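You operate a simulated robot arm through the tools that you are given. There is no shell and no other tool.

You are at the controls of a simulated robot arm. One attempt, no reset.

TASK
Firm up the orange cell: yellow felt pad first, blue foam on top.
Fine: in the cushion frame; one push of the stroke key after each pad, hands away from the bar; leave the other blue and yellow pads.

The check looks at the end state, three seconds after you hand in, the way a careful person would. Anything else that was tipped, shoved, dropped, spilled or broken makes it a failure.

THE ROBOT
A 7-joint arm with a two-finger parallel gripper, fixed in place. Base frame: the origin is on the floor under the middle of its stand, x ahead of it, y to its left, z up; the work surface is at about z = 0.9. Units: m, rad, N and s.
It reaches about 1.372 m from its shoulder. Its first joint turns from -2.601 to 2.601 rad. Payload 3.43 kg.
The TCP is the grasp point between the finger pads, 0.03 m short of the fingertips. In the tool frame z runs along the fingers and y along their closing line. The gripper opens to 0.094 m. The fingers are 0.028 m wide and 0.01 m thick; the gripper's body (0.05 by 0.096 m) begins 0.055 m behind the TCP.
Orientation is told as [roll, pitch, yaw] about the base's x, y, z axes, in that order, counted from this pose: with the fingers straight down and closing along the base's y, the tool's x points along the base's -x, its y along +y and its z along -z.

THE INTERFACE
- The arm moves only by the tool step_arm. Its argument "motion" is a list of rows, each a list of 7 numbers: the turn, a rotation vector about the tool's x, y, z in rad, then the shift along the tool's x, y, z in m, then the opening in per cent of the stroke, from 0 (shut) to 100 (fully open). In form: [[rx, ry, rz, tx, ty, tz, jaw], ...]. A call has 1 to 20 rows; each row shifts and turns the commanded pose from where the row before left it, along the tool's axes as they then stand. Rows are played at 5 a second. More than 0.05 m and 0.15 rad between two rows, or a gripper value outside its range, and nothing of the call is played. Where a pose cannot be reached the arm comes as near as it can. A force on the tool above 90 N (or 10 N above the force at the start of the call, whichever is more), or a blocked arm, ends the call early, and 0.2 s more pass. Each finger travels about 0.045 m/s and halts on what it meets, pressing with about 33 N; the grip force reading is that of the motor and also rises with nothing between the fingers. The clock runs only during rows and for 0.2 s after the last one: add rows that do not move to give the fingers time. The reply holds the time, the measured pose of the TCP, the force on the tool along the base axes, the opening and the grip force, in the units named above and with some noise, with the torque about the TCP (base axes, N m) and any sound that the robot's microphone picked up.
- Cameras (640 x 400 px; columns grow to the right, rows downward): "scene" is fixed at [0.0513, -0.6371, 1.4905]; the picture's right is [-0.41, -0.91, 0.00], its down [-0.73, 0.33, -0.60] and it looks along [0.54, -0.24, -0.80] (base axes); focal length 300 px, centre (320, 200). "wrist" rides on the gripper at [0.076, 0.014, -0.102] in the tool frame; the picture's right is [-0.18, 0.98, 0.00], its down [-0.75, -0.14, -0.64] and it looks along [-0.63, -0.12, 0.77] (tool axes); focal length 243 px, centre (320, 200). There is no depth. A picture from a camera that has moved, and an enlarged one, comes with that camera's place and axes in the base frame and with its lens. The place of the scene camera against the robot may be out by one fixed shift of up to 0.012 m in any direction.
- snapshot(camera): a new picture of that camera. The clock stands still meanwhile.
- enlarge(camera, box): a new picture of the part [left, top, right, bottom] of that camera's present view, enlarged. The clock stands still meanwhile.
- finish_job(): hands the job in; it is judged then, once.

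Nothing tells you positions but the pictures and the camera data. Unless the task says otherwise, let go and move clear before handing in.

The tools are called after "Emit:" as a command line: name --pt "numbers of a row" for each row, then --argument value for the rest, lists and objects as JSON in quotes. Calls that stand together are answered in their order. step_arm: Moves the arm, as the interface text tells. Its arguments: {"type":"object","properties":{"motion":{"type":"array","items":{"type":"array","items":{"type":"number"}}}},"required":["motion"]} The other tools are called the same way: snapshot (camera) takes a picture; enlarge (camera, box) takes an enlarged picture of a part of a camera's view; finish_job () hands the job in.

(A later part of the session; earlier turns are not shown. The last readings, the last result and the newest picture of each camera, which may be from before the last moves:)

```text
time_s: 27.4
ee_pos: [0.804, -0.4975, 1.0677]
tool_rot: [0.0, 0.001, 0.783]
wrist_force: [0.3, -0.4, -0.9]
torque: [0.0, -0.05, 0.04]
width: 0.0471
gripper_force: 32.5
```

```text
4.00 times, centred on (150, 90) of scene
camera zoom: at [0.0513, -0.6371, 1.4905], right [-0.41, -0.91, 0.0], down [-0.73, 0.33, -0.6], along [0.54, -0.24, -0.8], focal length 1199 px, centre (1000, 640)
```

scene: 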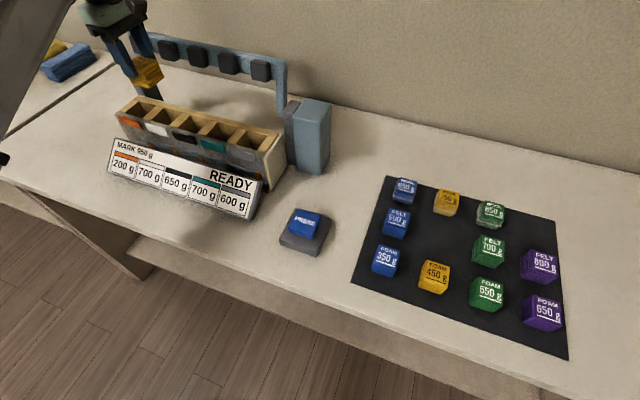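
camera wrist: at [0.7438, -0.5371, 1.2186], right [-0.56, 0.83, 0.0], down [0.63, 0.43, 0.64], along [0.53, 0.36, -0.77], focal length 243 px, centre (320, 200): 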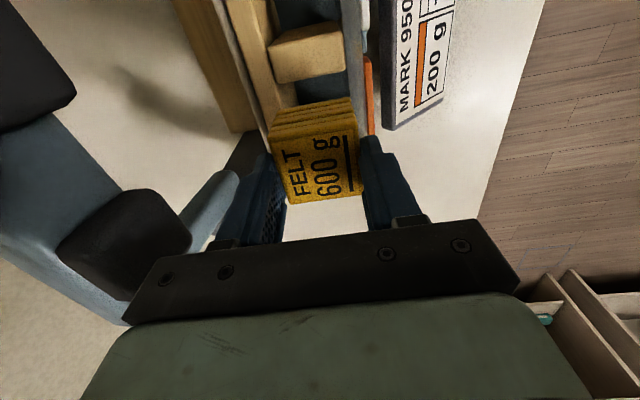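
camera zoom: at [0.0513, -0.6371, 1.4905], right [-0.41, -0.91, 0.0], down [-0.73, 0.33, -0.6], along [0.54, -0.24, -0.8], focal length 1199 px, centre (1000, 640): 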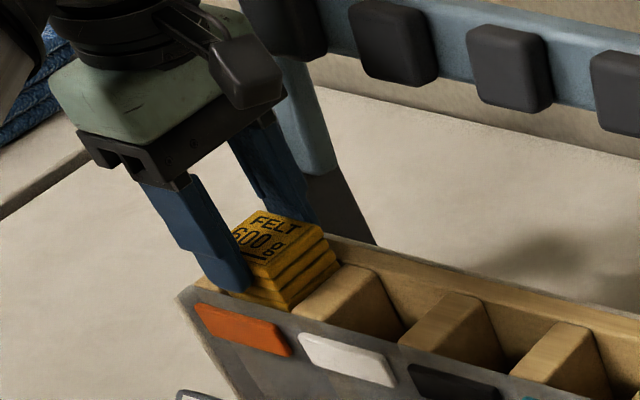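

The pad is entering the cell with no side load. I'll lower another 9 mm and check the fingertip gap before letting go.

Emit:
step_arm --pt "0 0 0 0 0 0.003 30" --pt "0 0 0 0 0 0.003 30" --pt "0 0 0 0 0 0.003 30" --pt "0 0 0 0 0 0 30"

Emit:
enlarge --camera "wrist" --box '[220, 40, 420, 220]'

Emit:
enlarge --camera "scene" --box '[90, 40, 210, 140]'

```text
time_s: 28.4
ee_pos: [0.8036, -0.4978, 1.059]
tool_rot: [-0.001, -0.001, 0.783]
wrist_force: [-0.1, -1.0, -0.6]
torque: [-0.04, -0.01, 0.01]
width: 0.0472
gripper_force: 32.8
```

```text
2.22 times, centred on (320, 130) of wrist
camera zoom: at [0.7403, -0.5413, 1.1614], right [-0.56, 0.83, 0.0], down [0.63, 0.43, 0.64], along [0.53, 0.36, -0.77], focal length 539 px, centre (320, 356)
```

zoom: 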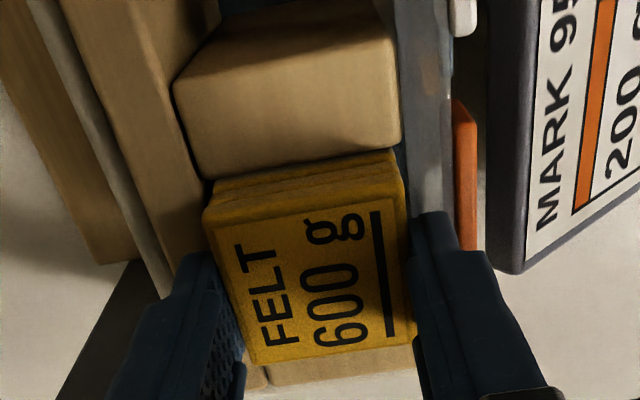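

```text
4.00 times, centred on (150, 90) of scene
camera zoom: at [0.0513, -0.6371, 1.4905], right [-0.41, -0.91, 0.0], down [-0.73, 0.33, -0.6], along [0.54, -0.24, -0.8], focal length 1199 px, centre (1000, 640)
```

zoom: 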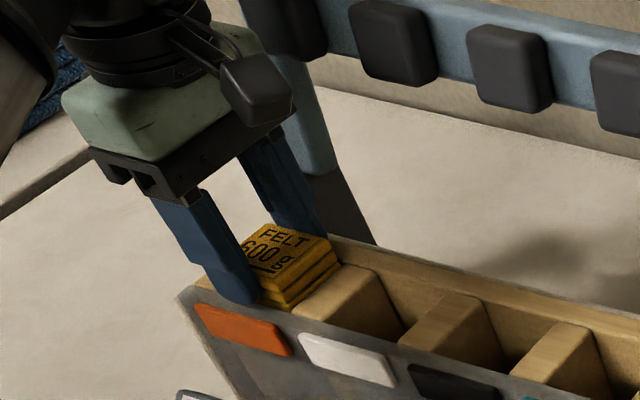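

The pad is about 22 mm into the cell. I'll lower 3 mm more and open modestly, keeping clear of the upright behind.

Emit:
step_arm --pt "0 0 0 0 0 0.003 30" --pt "0 0 0 0 0 0 30" --pt "0 0 0 0 0 0 52" --pt "0 0 0 0 0 0 58" --pt "0 0 0 0 0 0 66" --pt "0 0 0 0 0 0 66"

Emit:
enlarge --camera "wrist" --box '[220, 40, 420, 220]'

Emit:
enlarge --camera "scene" --box '[90, 40, 210, 140]'

```text
time_s: 29.8
ee_pos: [0.8017, -0.4965, 1.0557]
tool_rot: [0.001, 0.0, 0.783]
wrist_force: [-1.5, 1.0, 9.0]
torque: [-0.25, -0.07, -0.04]
width: 0.0612
gripper_force: 0.0
```

```text
2.22 times, centred on (320, 130) of wrist
camera zoom: at [0.7394, -0.5404, 1.1592], right [-0.56, 0.83, 0.0], down [0.63, 0.43, 0.64], along [0.53, 0.36, -0.77], focal length 539 px, centre (320, 356)
```

zoom: 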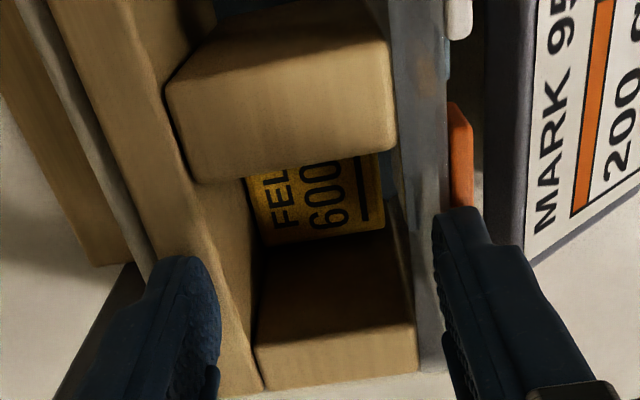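

```text
4.00 times, centred on (150, 90) of scene
camera zoom: at [0.0513, -0.6371, 1.4905], right [-0.41, -0.91, 0.0], down [-0.73, 0.33, -0.6], along [0.54, -0.24, -0.8], focal length 1199 px, centre (1000, 640)
```

zoom: 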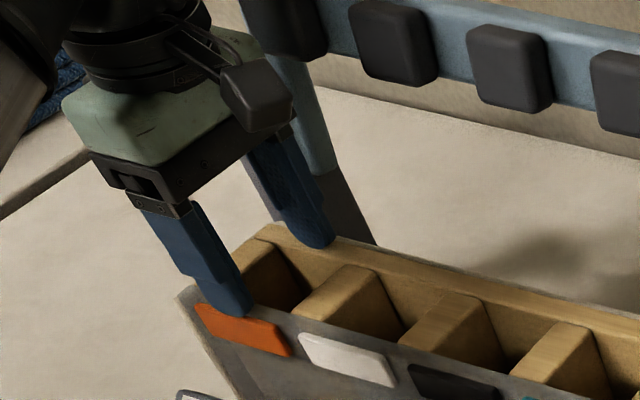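

The felt pad dropped flat into the orange cell. A fingertip rests lightly on the rim (9 N), so I'll lift straight up and check.

Emit:
step_arm --pt "0 0 0 0 0 -0.01 66" --pt "0 0 0 0 0 -0.03 66" --pt "0 0 0 0 0 -0.04 66" --pt "0 0 0 0 0 -0.035 66" --pt "0 0 0 0 0 0 66"

Emit:
snapshot --camera "wrist"

Emit:
enlarge --camera "scene" --box '[90, 20, 330, 220]'

```text
time_s: 31.0
ee_pos: [0.8038, -0.4975, 1.17]
tool_rot: [0.0, -0.001, 0.784]
wrist_force: [0.6, -0.3, -0.2]
torque: [0.03, 0.04, -0.04]
width: 0.0621
gripper_force: 0.1
```

```text
taken
camera wrist: at [0.7408, -0.5413, 1.2733], right [-0.56, 0.83, 0.0], down [0.63, 0.43, 0.64], along [0.53, 0.36, -0.77], focal length 243 px, centre (320, 200)
```

wrist: 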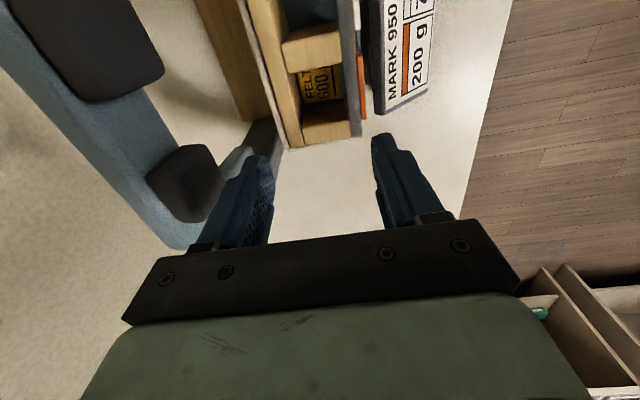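

```text
2.00 times, centred on (210, 120) of scene
camera zoom: at [0.0513, -0.6371, 1.4905], right [-0.41, -0.91, 0.0], down [-0.73, 0.33, -0.6], along [0.54, -0.24, -0.8], focal length 600 px, centre (540, 360)
```

zoom: 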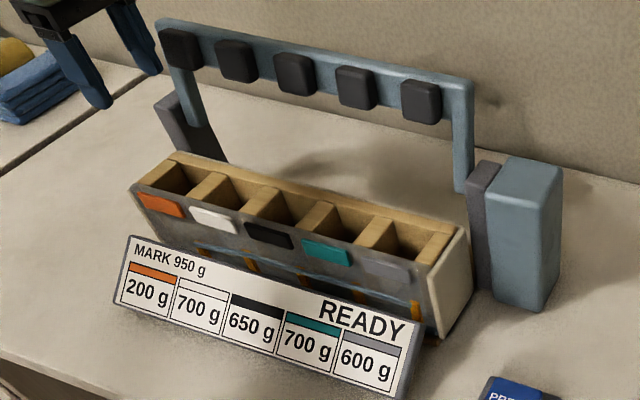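

The board still reads 200 g for orange, and the pad sits flat in the cell. Now I'll go to the key at about (0.373, -0.755), closing the fingers on the way.

Emit:
step_arm --pt "0 0 0 0.0443 0.0112 0 66" --pt "0 0 0 0.0443 0.0112 0 66" --pt "0 0 0 0.0443 0.0112 0 66" --pt "0 0 0 0.0443 0.0112 0 40" --pt "0 0 0 0.0443 0.0112 0 20" --pt "0 0 0 0.0443 0.0112 0 0" --pt "0 0 0 0.0443 0.0112 0 0" --pt "0 0 0 0.0443 0.0112 0 0" --pt "0 0 0 0.0443 0.0112 0 0" --pt "0 0 0 0.0443 0.0112 0 0" --pt "0 0 0 0.0443 0.0112 0 0" --pt "0 0 0 0 0 0.03 0" --pt "0 0 0 0 0 0.03 0" --pt "0 0 0 0 0 0 0"

Emit:
snapshot --camera "wrist"

Emit:
snapshot --camera "scene"

```text
time_s: 34.0
ee_pos: [0.3717, -0.756, 1.1102]
tool_rot: [0.0, 0.0, 0.784]
wrist_force: [0.9, 0.6, -0.6]
torque: [0.02, 0.01, -0.04]
width: 0.0
gripper_force: 33.0
```

```text
taken
camera wrist: at [0.3084, -0.7993, 1.2132], right [-0.56, 0.83, 0.0], down [0.63, 0.43, 0.64], along [0.53, 0.36, -0.77], focal length 243 px, centre (320, 200)
```

wrist: 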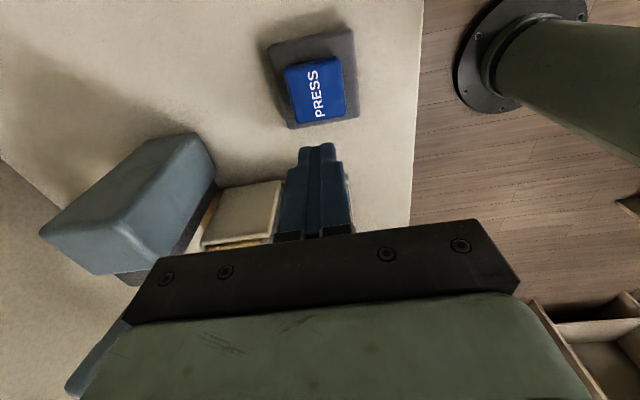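

```text
taken
```

scene: 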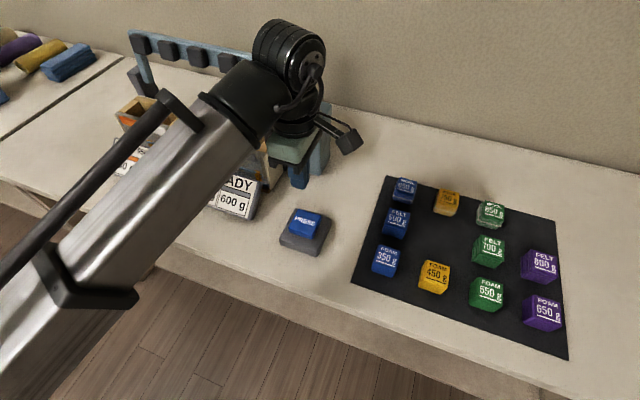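

I'm above the key, off by about 3 mm sideways. I'll correct that and descend to just above it, checking from the side view.

Emit:
step_arm --pt "0 0 0 0 -0.003 0.04 0" --pt "0 0 0 0 0 0.04 0" --pt "0 0 0 0 0 0.03 0" --pt "0 0 0 0 0 0 0"

Emit:
snapshot --camera "wrist"

Emit:
enlarge --camera "scene" --box '[220, 120, 380, 280]'

```text
time_s: 35.0
ee_pos: [0.3756, -0.7559, 1.0003]
tool_rot: [-0.001, 0.001, 0.785]
wrist_force: [-0.2, -0.7, 0.2]
torque: [-0.03, 0.05, 0.0]
width: 0.0
gripper_force: 33.1
```

```text
taken
camera wrist: at [0.3112, -0.7998, 1.1035], right [-0.56, 0.83, 0.0], down [0.63, 0.43, 0.64], along [0.53, 0.36, -0.77], focal length 243 px, centre (320, 200)
```

wrist: 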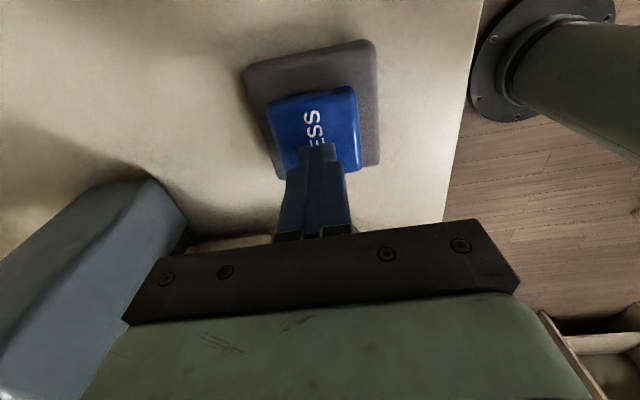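

```text
2.50 times, centred on (300, 200) of scene
camera zoom: at [0.0513, -0.6371, 1.4905], right [-0.41, -0.91, 0.0], down [-0.73, 0.33, -0.6], along [0.54, -0.24, -0.8], focal length 750 px, centre (370, 200)
```

zoom: 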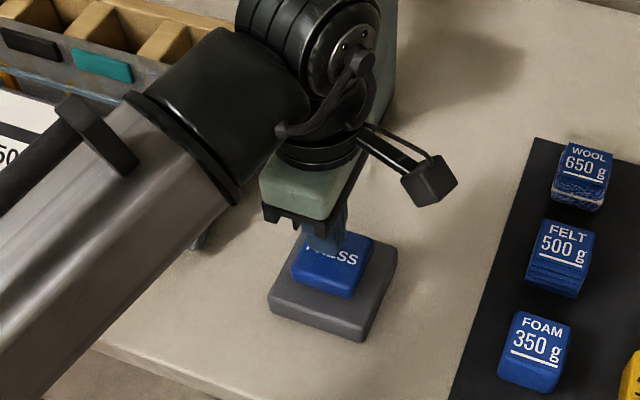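

The fingertips are centred over the key, about 35 mm above it. I'll come down to near contact.

Emit:
step_arm --pt "0 0 0 0 -0.001 0.01 0" --pt "0 0 0 0 0 0.01 0" --pt "0 0 0 0 0 0.007 0" --pt "0 0 0 0 0 0 0"

Emit:
enlarge --camera "scene" --box '[240, 160, 360, 270]'

Emit:
enlarge --camera "wrist" --box '[220, 40, 420, 240]'

```text
time_s: 36.0
ee_pos: [0.3746, -0.757, 0.9762]
tool_rot: [-0.004, 0.001, 0.784]
wrist_force: [1.3, -8.1, 59.8]
torque: [-0.2, -0.12, 0.05]
width: 0.0
gripper_force: 32.8
heard: click
```

```text
3.64 times, centred on (300, 215) of scene
camera zoom: at [0.0513, -0.6371, 1.4905], right [-0.41, -0.91, 0.0], down [-0.73, 0.33, -0.6], along [0.54, -0.24, -0.8], focal length 1090 px, centre (393, 146)
```

zoom: 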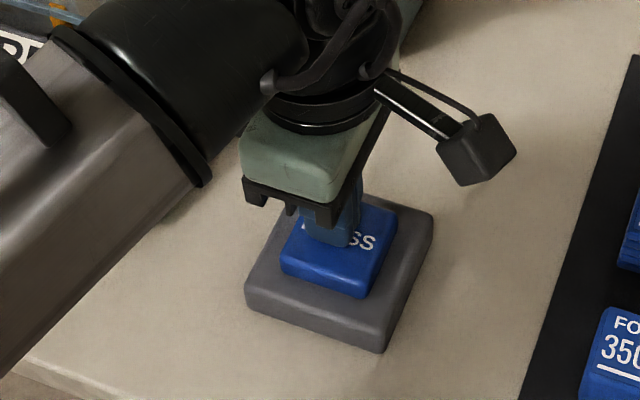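

```text
2.00 times, centred on (320, 140) of wrist
camera zoom: at [0.311, -0.8002, 1.08], right [-0.56, 0.83, -0.01], down [0.63, 0.44, 0.64], along [0.53, 0.36, -0.77], focal length 485 px, centre (320, 320)
```

zoom: 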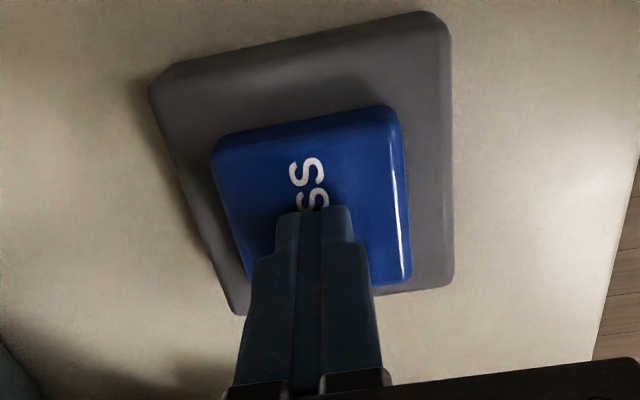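

The key clicked under the fingertips (60 N), so that counts as one push. I'll lift straight off and stay clear of the bar while it strokes.

Emit:
step_arm --pt "0 0 0 0 0 -0.02 0" --pt "0 0 0 0 0 -0.03 0" --pt "0 0 0 0 0 -0.03 0" --pt "0 0 0 0 0 0 0"

Emit:
snapshot --camera "scene"

Emit:
snapshot --camera "wrist"

```text
time_s: 37.0
ee_pos: [0.3743, -0.7563, 1.052]
tool_rot: [0.001, -0.002, 0.783]
wrist_force: [0.5, -0.3, 0.3]
torque: [-0.01, -0.04, 0.02]
width: 0.0
gripper_force: 32.9
```

```text
taken
```

scene: 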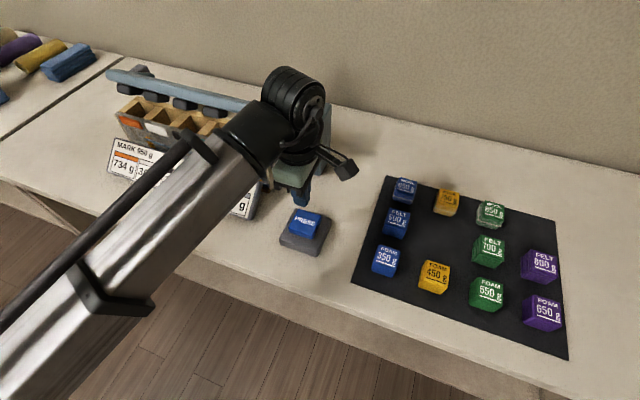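

```text
taken
camera wrist: at [0.3112, -0.8011, 1.1562], right [-0.56, 0.83, 0.0], down [0.63, 0.43, 0.64], along [0.53, 0.36, -0.77], focal length 243 px, centre (320, 200)
```

wrist: 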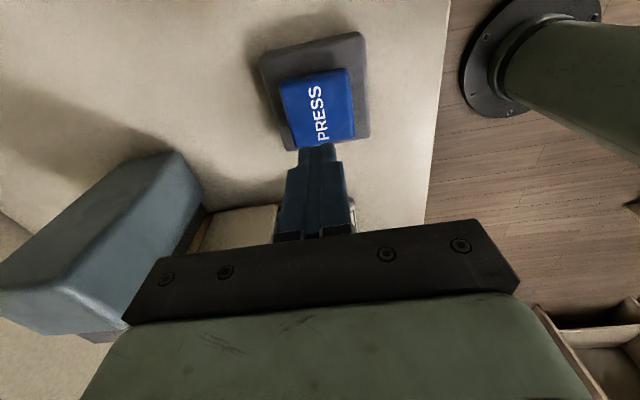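

The bar is swinging down over the frame and the board already reads 734 g for orange. I'll hold still and let the stroke finish.

Emit:
step_arm --pt "0 0 0 0 0 0 0" --pt "0 0 0 0 0 0 0" --pt "0 0 0 0 0 0 0" --pt "0 0 0 0 0 0 0" --pt "0 0 0 0 0 0 0" --pt "0 0 0 0 0 0 0" --pt "0 0 0 0 0 0 0" --pt "0 0 0 0 0 0 0" --pt "0 0 0 0 0 0 0" --pt "0 0 0 0 0 0 0"

Emit:
enlarge --camera "scene" --box '[90, 40, 270, 220]'

```text
time_s: 39.2
ee_pos: [0.3745, -0.7569, 1.0529]
tool_rot: [0.0, 0.0, 0.783]
wrist_force: [-0.1, 0.0, -0.1]
torque: [0.0, -0.01, 0.01]
width: 0.0
gripper_force: 32.6
```

```text
2.22 times, centred on (180, 130) of scene
camera zoom: at [0.0513, -0.6371, 1.4905], right [-0.41, -0.91, 0.0], down [-0.73, 0.33, -0.6], along [0.54, -0.24, -0.8], focal length 666 px, centre (631, 356)
```

zoom: 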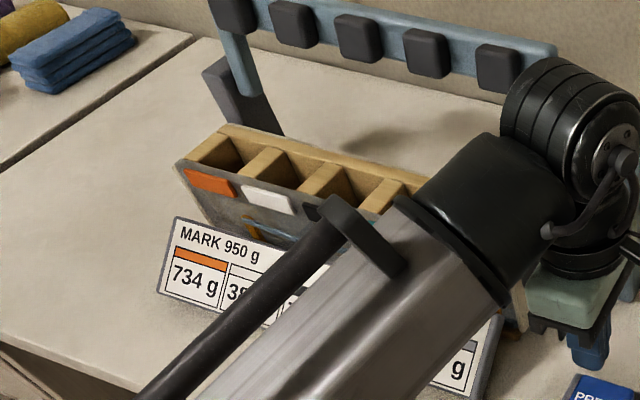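

The bar is back up and orange reads 734 g. Next is the blue FOAM 350 g pad, near (0.237, -0.877). I'll rise, open, and move above it.

Emit:
step_arm --pt "0 0 0 0 0 -0.045 0" --pt "0 0 0 0 0 -0.045 20" --pt "0 0 0 0.046 0.003 0 40" --pt "0 0 0 0.046 0.003 0 60" --pt "0 0 0 0.046 0.003 0 80" --pt "0 0 0 0.044 0.003 0 80" --pt "0 0 0 0 0 0 80"

Emit:
snapshot --camera "wrist"

Emit:
snapshot --camera "scene"

Emit:
enlarge --camera "scene" --box '[90, 90, 290, 230]'

Emit:
enlarge --camera "wrist" --box '[240, 20, 400, 140]'

```text
time_s: 40.8
ee_pos: [0.2346, -0.8774, 1.1425]
tool_rot: [0.0, 0.0, 0.784]
wrist_force: [0.5, -0.1, -0.9]
torque: [0.02, 0.02, 0.05]
width: 0.0752
gripper_force: 0.0
```

```text
taken
camera wrist: at [0.1715, -0.9208, 1.2456], right [-0.56, 0.83, 0.0], down [0.63, 0.43, 0.64], along [0.53, 0.36, -0.77], focal length 243 px, centre (320, 200)
```

wrist: 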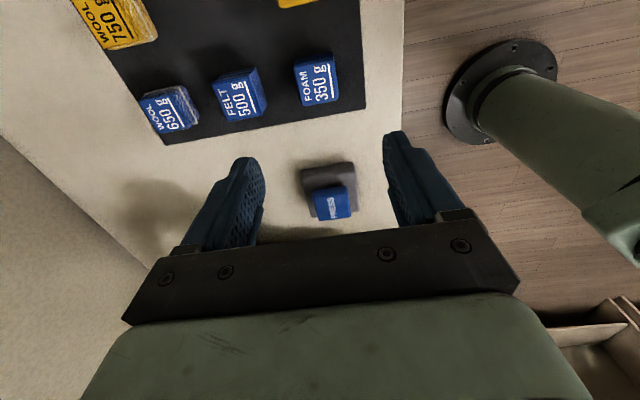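

```text
taken
```

scene: 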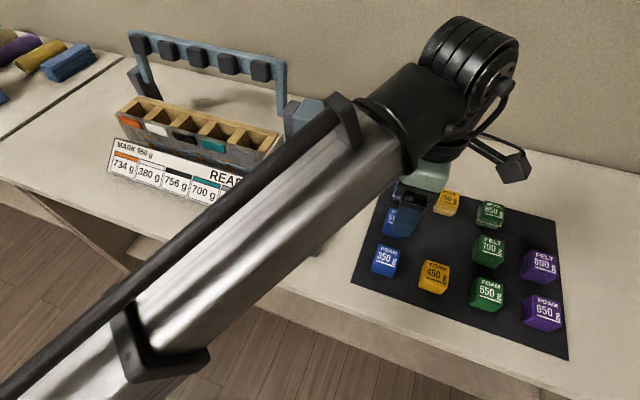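

```text
2.86 times, centred on (190, 160) of scene
camera zoom: at [0.0513, -0.6371, 1.4905], right [-0.41, -0.91, 0.0], down [-0.73, 0.33, -0.6], along [0.54, -0.24, -0.8], focal length 857 px, centre (691, 314)
```

zoom: 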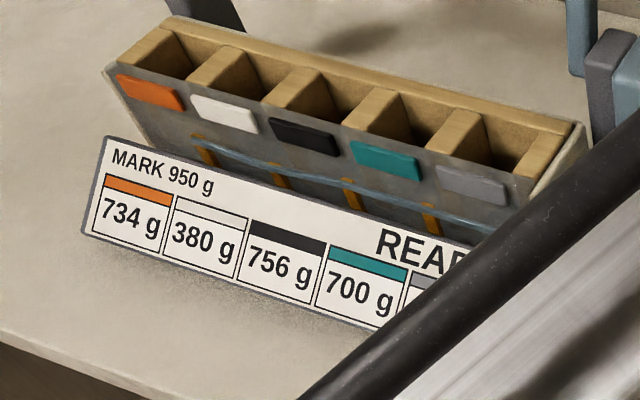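

```text
3.33 times, centred on (320, 80) of wrist
camera zoom: at [0.1715, -0.9208, 1.2456], right [-0.56, 0.83, 0.0], down [0.63, 0.43, 0.64], along [0.53, 0.36, -0.77], focal length 809 px, centre (320, 600)
```

zoom: 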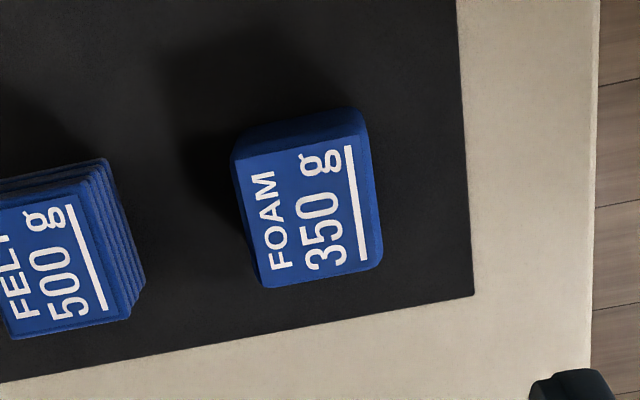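

The foam pad is right under the hand, off by about 3 mm sideways, and aligned with the fingers. I'll correct, come partway down, and re-measure.

Emit:
step_arm --pt "0 0 0 0 -0.0033 0.04 78" --pt "0 0 0 0 0 0.045 78" --pt "0 0 0 0 0 0.045 78" --pt "0 0 0 0 0 0 78"

Emit:
snapshot --camera "wrist"

Emit:
enlarge --camera "wrist" --box '[220, 60, 420, 220]'

```text
time_s: 41.8
ee_pos: [0.2399, -0.8784, 1.0131]
tool_rot: [0.001, -0.001, 0.783]
wrist_force: [-0.4, 0.4, 0.0]
torque: [-0.03, -0.02, -0.01]
width: 0.0734
gripper_force: 0.1
```

```text
taken
camera wrist: at [0.1763, -0.9221, 1.1157], right [-0.56, 0.83, 0.0], down [0.63, 0.43, 0.64], along [0.53, 0.36, -0.77], focal length 243 px, centre (320, 200)
```

wrist: 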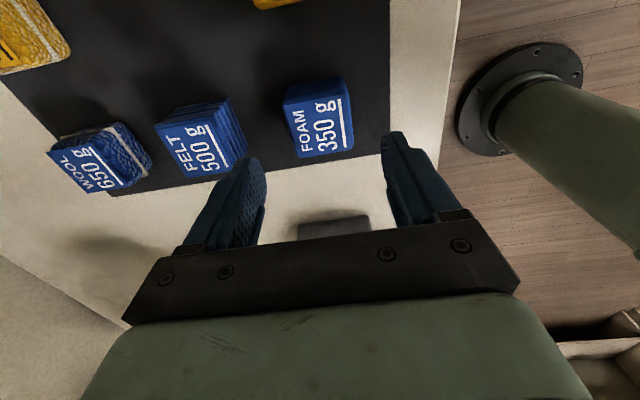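

```text
2.50 times, centred on (320, 140) of wrist
camera zoom: at [0.1763, -0.9221, 1.1157], right [-0.56, 0.83, 0.0], down [0.63, 0.43, 0.64], along [0.53, 0.36, -0.77], focal length 606 px, centre (320, 350)
```

zoom: 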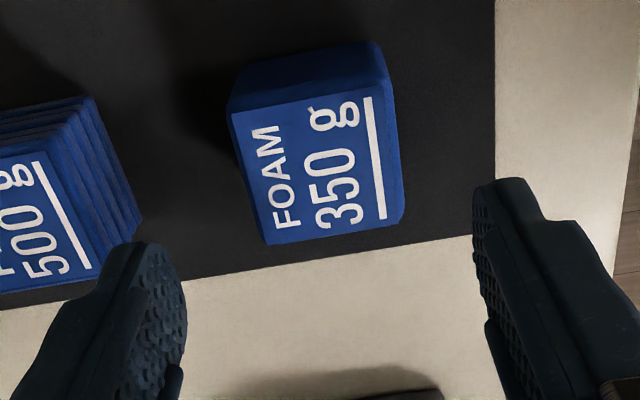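

Centred now to within 4 mm along the row and 1 mm across. I'll fix that, lower to grip the top 15 mm, and close gently since it's foam.

Emit:
step_arm --pt "0 0 0 0.0035 0.001 0.02 78" --pt "0 0 0 0 0 0.02 78" --pt "0 0 0 0 0 0.0145 78" --pt "0 0 0 0 0 0 78" --pt "0 0 0 0 0 0 60" --pt "0 0 0 0 0 0 48" --pt "0 0 0 0 0 0 43" --pt "0 0 0 0 0 0 43"

Emit:
snapshot --camera "wrist"

Emit:
enlarge --camera "wrist" --box '[220, 80, 420, 240]'

```text
time_s: 43.6
ee_pos: [0.236, -0.8811, 0.9593]
tool_rot: [-0.001, 0.001, 0.784]
wrist_force: [0.3, 0.5, 1.2]
torque: [0.0, -0.01, 0.02]
width: 0.0468
gripper_force: 32.7
```

```text
taken
camera wrist: at [0.172, -0.9252, 1.0619], right [-0.56, 0.83, 0.0], down [0.63, 0.43, 0.64], along [0.53, 0.36, -0.77], focal length 243 px, centre (320, 200)
```

wrist: 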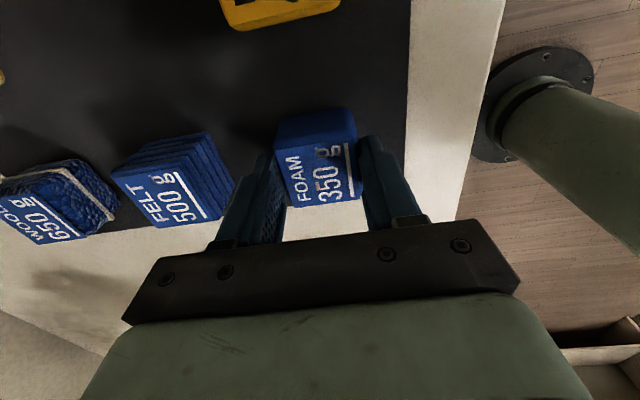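

```text
2.50 times, centred on (320, 160) of wrist
camera zoom: at [0.172, -0.9252, 1.0619], right [-0.56, 0.83, 0.0], down [0.63, 0.43, 0.64], along [0.53, 0.36, -0.77], focal length 606 px, centre (320, 300)
```

zoom: 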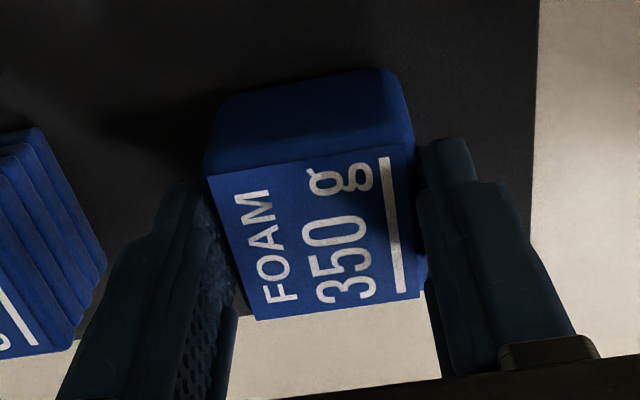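

The foam is gripped at 0.047 m. I'll lift it and check that the neighbours stayed put.

Emit:
step_arm --pt "0 0 0 0 0 -0.01 35" --pt "0 0 0 0 0 -0.02 35" --pt "0 0 0 0 0 -0.03 35" --pt "0 0 0 0 0 -0.045 35" --pt "0 0 0 0 0 -0.045 35" --pt "0 0 0 0 0 -0.045 35" --pt "0 0 0 0 0 -0.02 35" --pt "0 0 0 0 0 0 35"

Emit:
snapshot --camera "wrist"

Emit:
snapshot --camera "scene"

```text
time_s: 45.4
ee_pos: [0.2364, -0.8799, 1.174]
tool_rot: [-0.001, -0.001, 0.782]
wrist_force: [-0.1, 0.3, -1.1]
torque: [-0.02, 0.0, 0.0]
width: 0.0469
gripper_force: 33.6
```

```text
taken
camera wrist: at [0.1733, -0.9245, 1.2771], right [-0.56, 0.83, 0.0], down [0.63, 0.43, 0.64], along [0.53, 0.36, -0.77], focal length 243 px, centre (320, 200)
```

wrist: 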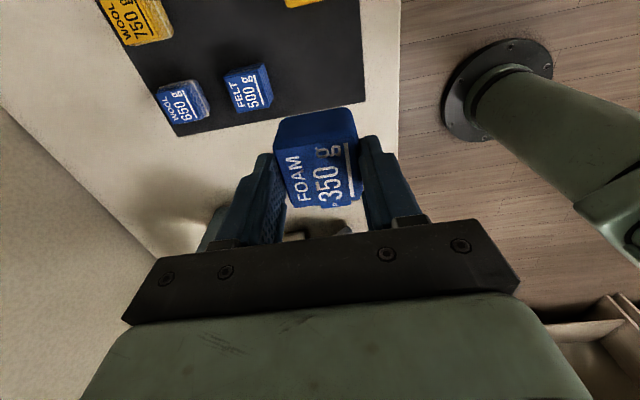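

```text
taken
```

scene: 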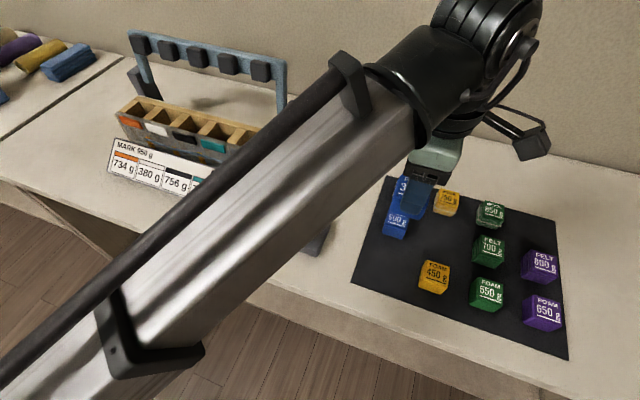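

The foam pad is up and the other pads haven't moved. I'll carry it toward the orange cell at the same height, staying in front of the bar.

Emit:
step_arm --pt "0 0 0 -0.03 -0.007 0 35" --pt "0 0 0 -0.047 -0.0102 0 35" --pt "0 0 0 -0.047 -0.0102 0 35" --pt "0 0 0 -0.047 -0.0102 0 35" --pt "0 0 0 -0.047 -0.0102 0 35" --pt "0 0 0 -0.047 -0.0102 0 35" --pt "0 0 0 -0.047 -0.0102 0 35" --pt "0 0 0 -0.047 -0.0102 0 35" --pt "0 0 0 -0.047 -0.0102 0 35" --pt "0 0 0 -0.047 -0.0102 0 35" --pt "0 0 0 -0.047 -0.0102 0 35" --pt "0 0 0 -0.047 -0.0102 0 35" --pt "0 0 0 -0.046 -0.0102 0 35" --pt "0 0 0 0 0 0 35" --pt "0 0 0 0 0 0 35"

Emit:
snapshot --camera "wrist"

Emit:
enlarge --camera "scene" --box '[90, 20, 330, 220]'

Emit:
enlarge --camera "wrist" --box '[240, 0, 400, 140]'

```text
time_s: 48.6
ee_pos: [0.7476, -0.5579, 1.1737]
tool_rot: [-0.001, 0.001, 0.786]
wrist_force: [-0.3, 0.1, -1.2]
torque: [-0.01, -0.02, 0.0]
width: 0.047
gripper_force: 32.8
```

```text
taken
camera wrist: at [0.6842, -0.6015, 1.2775], right [-0.56, 0.83, 0.0], down [0.63, 0.43, 0.64], along [0.53, 0.36, -0.77], focal length 243 px, centre (320, 200)
```

wrist: 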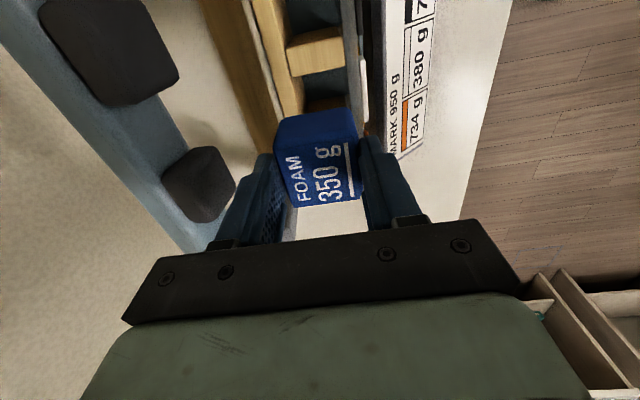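

```text
2.00 times, centred on (210, 120) of scene
camera zoom: at [0.0513, -0.6371, 1.4905], right [-0.41, -0.91, 0.0], down [-0.73, 0.33, -0.6], along [0.54, -0.24, -0.8], focal length 600 px, centre (540, 360)
```

zoom: 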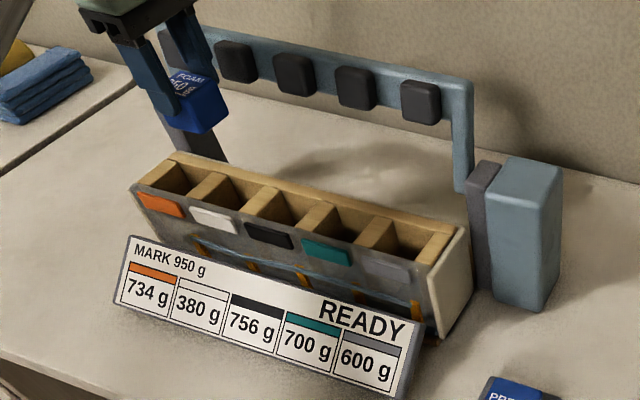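

```text
2.86 times, centred on (320, 70) of wrist
camera zoom: at [0.6842, -0.6015, 1.2775], right [-0.56, 0.83, 0.0], down [0.63, 0.43, 0.64], along [0.53, 0.36, -0.77], focal length 693 px, centre (320, 571)
```

zoom: 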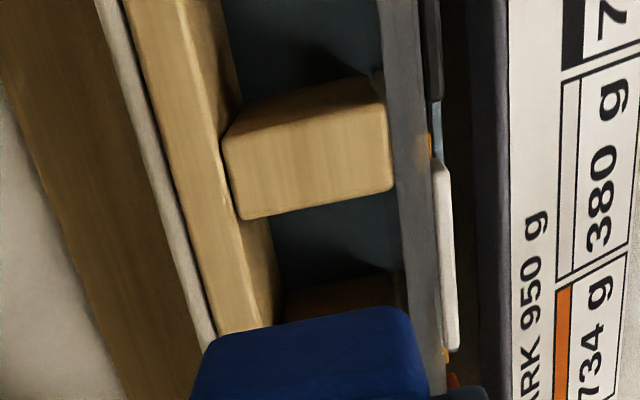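

The offsets are known, so I'll move over the cell, shift about 3 mm toward the front, and come down to just above the rim for the check.

Emit:
step_arm --pt "0 0 0 -0.041 0.0017 0 35" --pt "0 0 0 -0.04 0.0017 0 35" --pt "0 0 0 0 0 0 35" --pt "0 0 0 0 0 0.03 35" --pt "0 0 0 0 0 0.03 35" --pt "0 0 0 0 0 0.018 35" --pt "0 0 0 0 0 0 35" --pt "0 0 0 0 0 0 35"

Emit:
snapshot --camera "wrist"

Emit:
enlarge --camera "wrist" --box '[240, 20, 400, 160]'

Emit:
enlarge --camera "scene" --box '[90, 40, 210, 140]'

```text
time_s: 50.4
ee_pos: [0.8016, -0.4962, 1.0957]
tool_rot: [0.001, 0.0, 0.784]
wrist_force: [0.5, 0.1, -0.2]
torque: [-0.01, -0.02, 0.01]
width: 0.0471
gripper_force: 33.2
```

```text
taken
camera wrist: at [0.7383, -0.5399, 1.1984], right [-0.56, 0.83, 0.0], down [0.63, 0.43, 0.64], along [0.53, 0.36, -0.77], focal length 243 px, centre (320, 200)
```

wrist: 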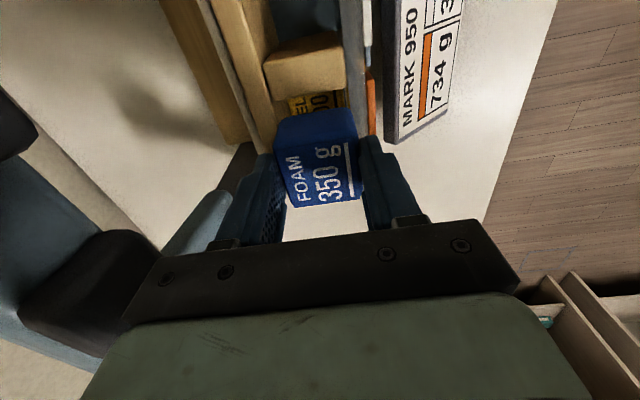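

```text
2.86 times, centred on (320, 90) of wrist
camera zoom: at [0.7383, -0.5399, 1.1984], right [-0.56, 0.83, 0.0], down [0.63, 0.43, 0.64], along [0.53, 0.36, -0.77], focal length 693 px, centre (320, 514)
```

zoom: 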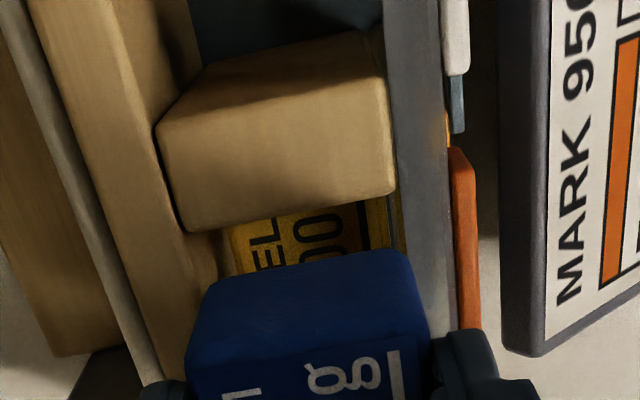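

```text
4.00 times, centred on (150, 90) of scene
camera zoom: at [0.0513, -0.6371, 1.4905], right [-0.41, -0.91, 0.0], down [-0.73, 0.33, -0.6], along [0.54, -0.24, -0.8], focal length 1199 px, centre (1000, 640)
```

zoom: 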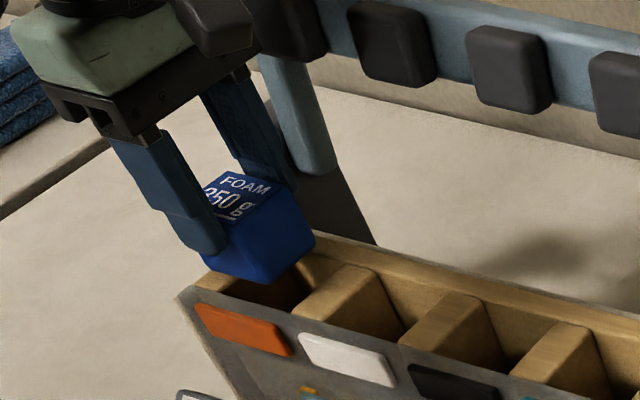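

I can see the felt pad lying flat below. The foam is about 2 mm too far to the front, so I'll correct it rearward and lower slowly to the rim.

Emit:
step_arm --pt "0 0 0 0 -0.0018 0 35" --pt "0 0 0 0 0 0.004 35" --pt "0 0 0 0 0 0.004 35" --pt "0 0 0 0 0 0.004 35" --pt "0 0 0 0 0 0.004 35" --pt "0 0 0 0 0 0 35" --pt "0 0 0 0 0 0 35"

Emit:
enlarge --camera "wrist" --box '[240, 20, 400, 160]'

Emit:
enlarge --camera "scene" --box '[90, 40, 210, 140]'

```text
time_s: 52.0
ee_pos: [0.8025, -0.4962, 1.0791]
tool_rot: [0.0, 0.001, 0.783]
wrist_force: [0.3, 0.2, -0.6]
torque: [-0.02, -0.02, 0.02]
width: 0.0473
gripper_force: 33.1
```

```text
2.86 times, centred on (320, 90) of wrist
camera zoom: at [0.7399, -0.5401, 1.1827], right [-0.56, 0.83, 0.0], down [0.63, 0.43, 0.64], along [0.53, 0.36, -0.77], focal length 693 px, centre (320, 514)
```

zoom: 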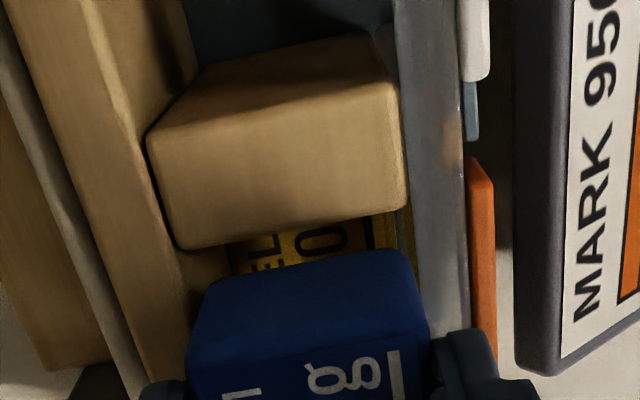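

```text
4.00 times, centred on (150, 90) of scene
camera zoom: at [0.0513, -0.6371, 1.4905], right [-0.41, -0.91, 0.0], down [-0.73, 0.33, -0.6], along [0.54, -0.24, -0.8], focal length 1199 px, centre (1000, 640)
```

zoom: 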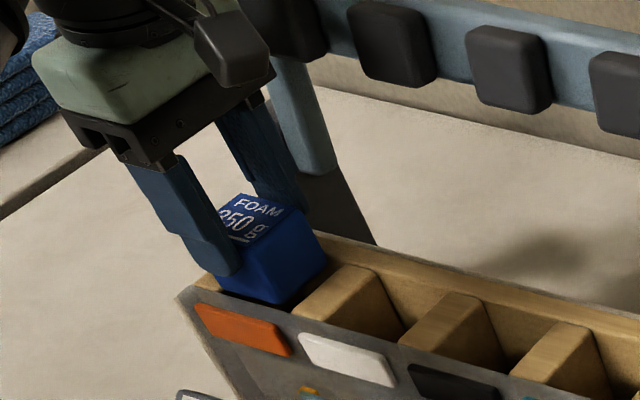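

Sideways it's within 1 mm, but it's about 3 mm too far forward along the row. I'll shift it back and lower it into the opening step by step.

Emit:
step_arm --pt "0 0 0 0.003 -0.0005 0 35" --pt "0 0 0 0 0 0 35" --pt "0 0 0 0 0 0.003 35" --pt "0 0 0 0 0 0.003 35" --pt "0 0 0 0 0 0.003 35" --pt "0 0 0 0 0 0 35"

Emit:
enlarge --camera "wrist" --box '[240, 20, 400, 160]'

Emit:
enlarge --camera "scene" --box '[90, 40, 210, 140]'

```text
time_s: 53.4
ee_pos: [0.8021, -0.498, 1.0717]
tool_rot: [0.0, 0.001, 0.782]
wrist_force: [0.0, 0.1, 0.3]
torque: [0.0, 0.0, 0.0]
width: 0.0469
gripper_force: 32.8
```

```text
2.86 times, centred on (320, 90) of wrist
camera zoom: at [0.7385, -0.5419, 1.1746], right [-0.56, 0.83, 0.0], down [0.63, 0.43, 0.64], along [0.53, 0.36, -0.77], focal length 693 px, centre (320, 514)
```

zoom: 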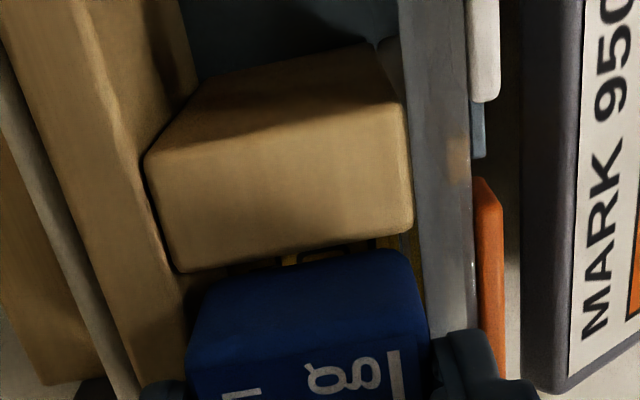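

```text
4.00 times, centred on (150, 90) of scene
camera zoom: at [0.0513, -0.6371, 1.4905], right [-0.41, -0.91, 0.0], down [-0.73, 0.33, -0.6], along [0.54, -0.24, -0.8], focal length 1199 px, centre (1000, 640)
```

zoom: 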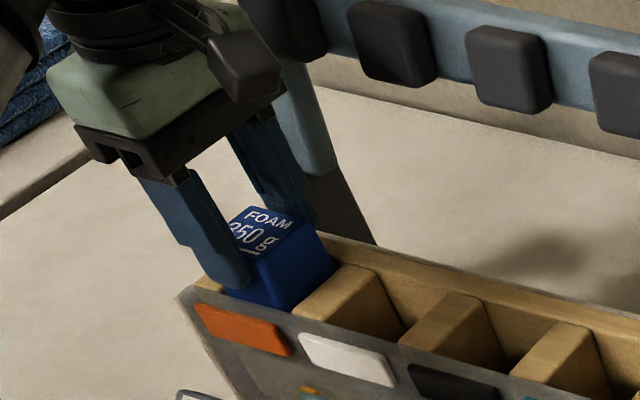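

It's entering without contact. I'll lower another 10 mm.

Emit:
step_arm --pt "0 0 0 0 0 0.003 35" --pt "0 0 0 0 0 0.003 35" --pt "0 0 0 0 0 0.003 35" --pt "0 0 0 0 0 0.001 35" --pt "0 0 0 0 0 0 35"

Emit:
enlarge --camera "wrist" --box '[220, 40, 420, 220]'

Emit:
enlarge --camera "scene" --box '[90, 40, 210, 140]'

```text
time_s: 54.6
ee_pos: [0.8008, -0.4985, 1.0613]
tool_rot: [0.0, 0.0, 0.784]
wrist_force: [-0.9, 0.2, -0.7]
torque: [-0.02, 0.01, -0.03]
width: 0.0472
gripper_force: 33.3
```

```text
2.22 times, centred on (320, 130) of wrist
camera zoom: at [0.7379, -0.5418, 1.1644], right [-0.56, 0.83, 0.0], down [0.63, 0.43, 0.64], along [0.53, 0.36, -0.77], focal length 539 px, centre (320, 356)
```

zoom: 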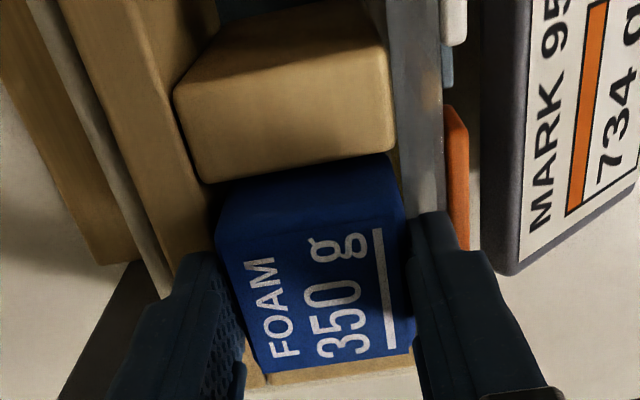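

```text
4.00 times, centred on (150, 90) of scene
camera zoom: at [0.0513, -0.6371, 1.4905], right [-0.41, -0.91, 0.0], down [-0.73, 0.33, -0.6], along [0.54, -0.24, -0.8], focal length 1199 px, centre (1000, 640)
```

zoom: 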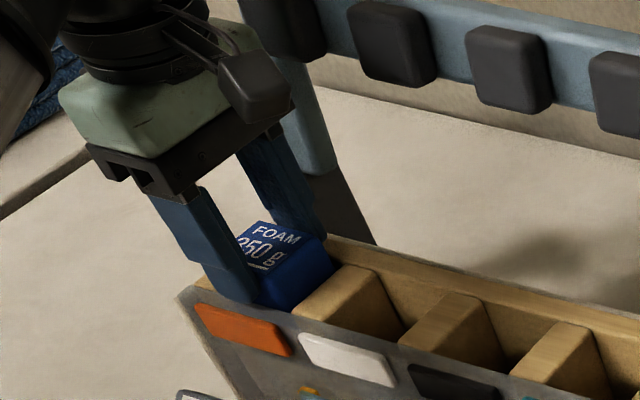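

The foam is over 20 mm into the opening, centred, with no load. I'll open the fingers modestly and let it settle.

Emit:
step_arm --pt "0 0 0 0 0 0 35" --pt "0 0 0 0 0 0 52" --pt "0 0 0 0 0 0 58" --pt "0 0 0 0 0 0 66" --pt "0 0 0 0 0 0 66"

Emit:
enlarge --camera "wrist" --box '[220, 40, 420, 220]'

Emit:
enlarge --camera "scene" --box '[90, 40, 210, 140]'

```text
time_s: 55.8
ee_pos: [0.8014, -0.4978, 1.0625]
tool_rot: [0.001, 0.001, 0.784]
wrist_force: [0.6, -0.1, 0.7]
torque: [0.03, 0.0, -0.02]
width: 0.0622
gripper_force: 0.1
```

```text
2.22 times, centred on (320, 130) of wrist
camera zoom: at [0.7378, -0.5418, 1.1645], right [-0.56, 0.83, 0.0], down [0.63, 0.43, 0.64], along [0.53, 0.36, -0.77], focal length 539 px, centre (320, 356)
```

zoom: 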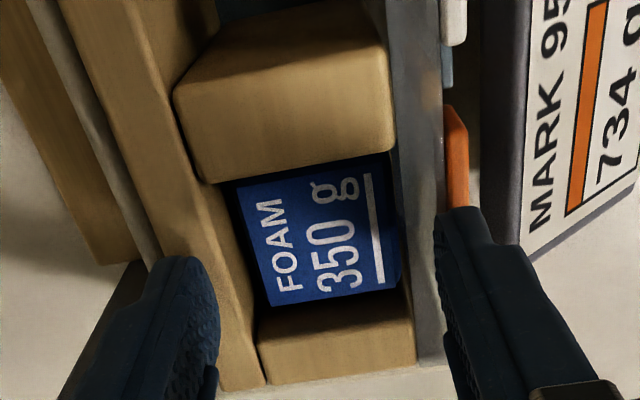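

```text
4.00 times, centred on (150, 90) of scene
camera zoom: at [0.0513, -0.6371, 1.4905], right [-0.41, -0.91, 0.0], down [-0.73, 0.33, -0.6], along [0.54, -0.24, -0.8], focal length 1199 px, centre (1000, 640)
```

zoom: 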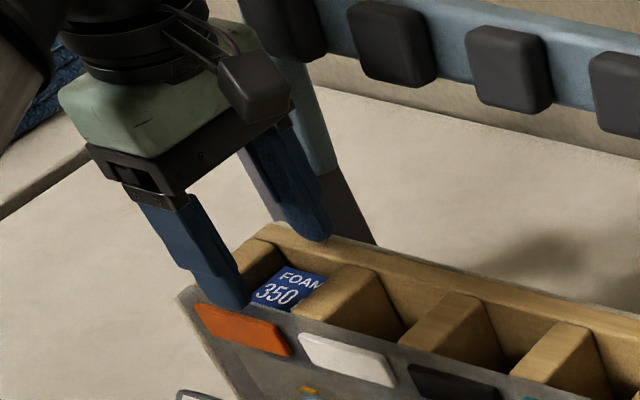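

The foam sits flat on the felt in the orange cell. I'll lift out and head back to the key.

Emit:
step_arm --pt "0 0 0 0 0 -0.01 66" --pt "0 0 0 0 0 -0.03 66" --pt "0 0 0 0 0 -0.04 66" --pt "0 0 0 0 0 -0.03 66" --pt "0 0 0 0.0441 0.0108 0 66" --pt "0 0 0 0.0441 0.0108 0 66" --pt "0 0 0 0.0441 0.0108 0 66" --pt "0 0 0 0.0441 0.0108 0 40" --pt "0 0 0 0.0441 0.0108 0 20" --pt "0 0 0 0.0441 0.0108 0 0" --pt "0 0 0 0.0441 0.0108 0 0" --pt "0 0 0 0.0441 0.0108 0 0" --pt "0 0 0 0.0441 0.0108 0 0" --pt "0 0 0 0.0441 0.0108 0 0" --pt "0 0 0 0.0441 0.0108 0 0" --pt "0 0 0 0 0 0.04 0" --pt "0 0 0 0 0 0.04 0" --pt "0 0 0 0 0 0 0" --pt "0 0 0 0 0 0 0"

Emit:
snapshot --camera "wrist"

Emit:
snapshot --camera "scene"

```text
time_s: 59.8
ee_pos: [0.374, -0.7551, 1.0917]
tool_rot: [0.0, 0.0, 0.783]
wrist_force: [0.6, 0.3, -0.1]
torque: [-0.01, 0.02, 0.0]
width: 0.0
gripper_force: 33.3
```

```text
taken
camera wrist: at [0.3114, -0.7984, 1.1946], right [-0.56, 0.83, 0.0], down [0.63, 0.43, 0.64], along [0.53, 0.36, -0.77], focal length 243 px, centre (320, 200)
```

wrist: 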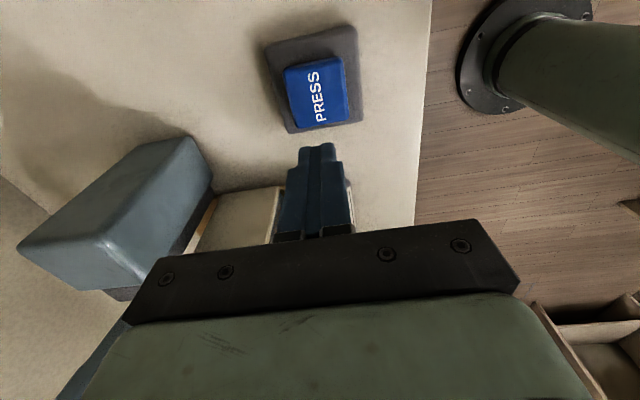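

```text
taken
```

scene: 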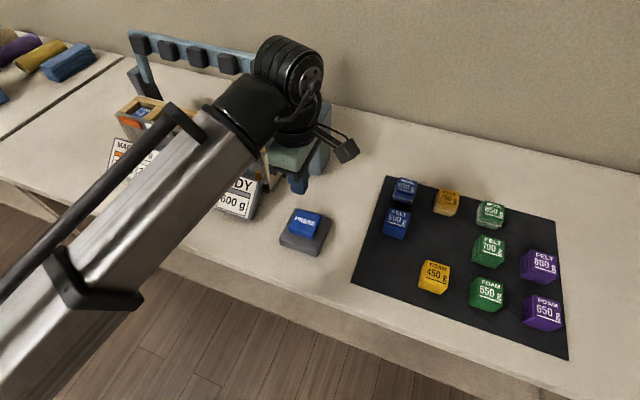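

I'm back over the key, centred, and the arm is well away from the bar. I'll push once, as before.

Emit:
step_arm --pt "0 0 0 0 -0.001 0.04 0" --pt "0 0 0 0 0 0.04 0" --pt "0 0 0 0 0 0.02 0" --pt "0 0 0 0 0 0.008 0" --pt "0 0 0 0 0 0.007 0" --pt "0 0 0 0 0 0.003 0" --pt "0 0 0 0 0 0 0"

```text
time_s: 61.4
ee_pos: [0.3751, -0.7569, 0.9763]
tool_rot: [-0.004, 0.002, 0.784]
wrist_force: [1.7, -4.4, 58.6]
torque: [-0.11, -0.07, 0.11]
width: 0.0002
gripper_force: 33.1
heard: click
```

The key clicked once. I'll lift off and wait for the stroke to complete.

Emit:
step_arm --pt "0 0 0 0 0 -0.02 0" --pt "0 0 0 0 0 -0.03 0" --pt "0 0 0 0 0 -0.03 0" --pt "0 0 0 0 0 0 0" --pt "0 0 0 0 0 0 0" --pt "0 0 0 0 0 0 0" --pt "0 0 0 0 0 0 0" --pt "0 0 0 0 0 0 0" --pt "0 0 0 0 0 0 0" --pt "0 0 0 0 0 0 0" --pt "0 0 0 0 0 0 0" --pt "0 0 0 0 0 0 0" --pt "0 0 0 0 0 0 0" --pt "0 0 0 0 0 0 0" --pt "0 0 0 0 0 0 0"

Emit:
snapshot --camera "scene"

```text
time_s: 64.6
ee_pos: [0.3747, -0.7568, 1.0541]
tool_rot: [0.001, 0.0, 0.785]
wrist_force: [-0.2, -0.9, -0.2]
torque: [0.0, -0.04, 0.03]
width: 0.0001
gripper_force: 33.3
```

```text
taken
```

scene: 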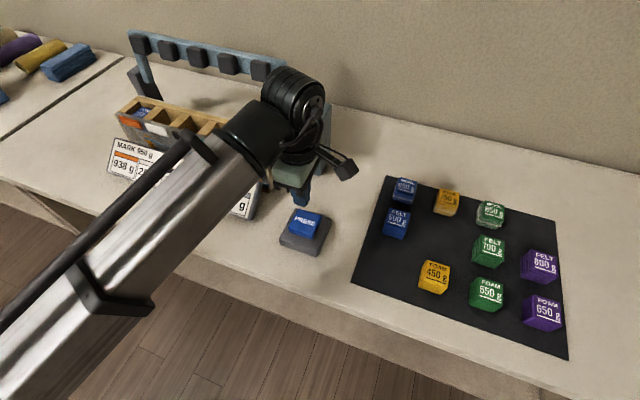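

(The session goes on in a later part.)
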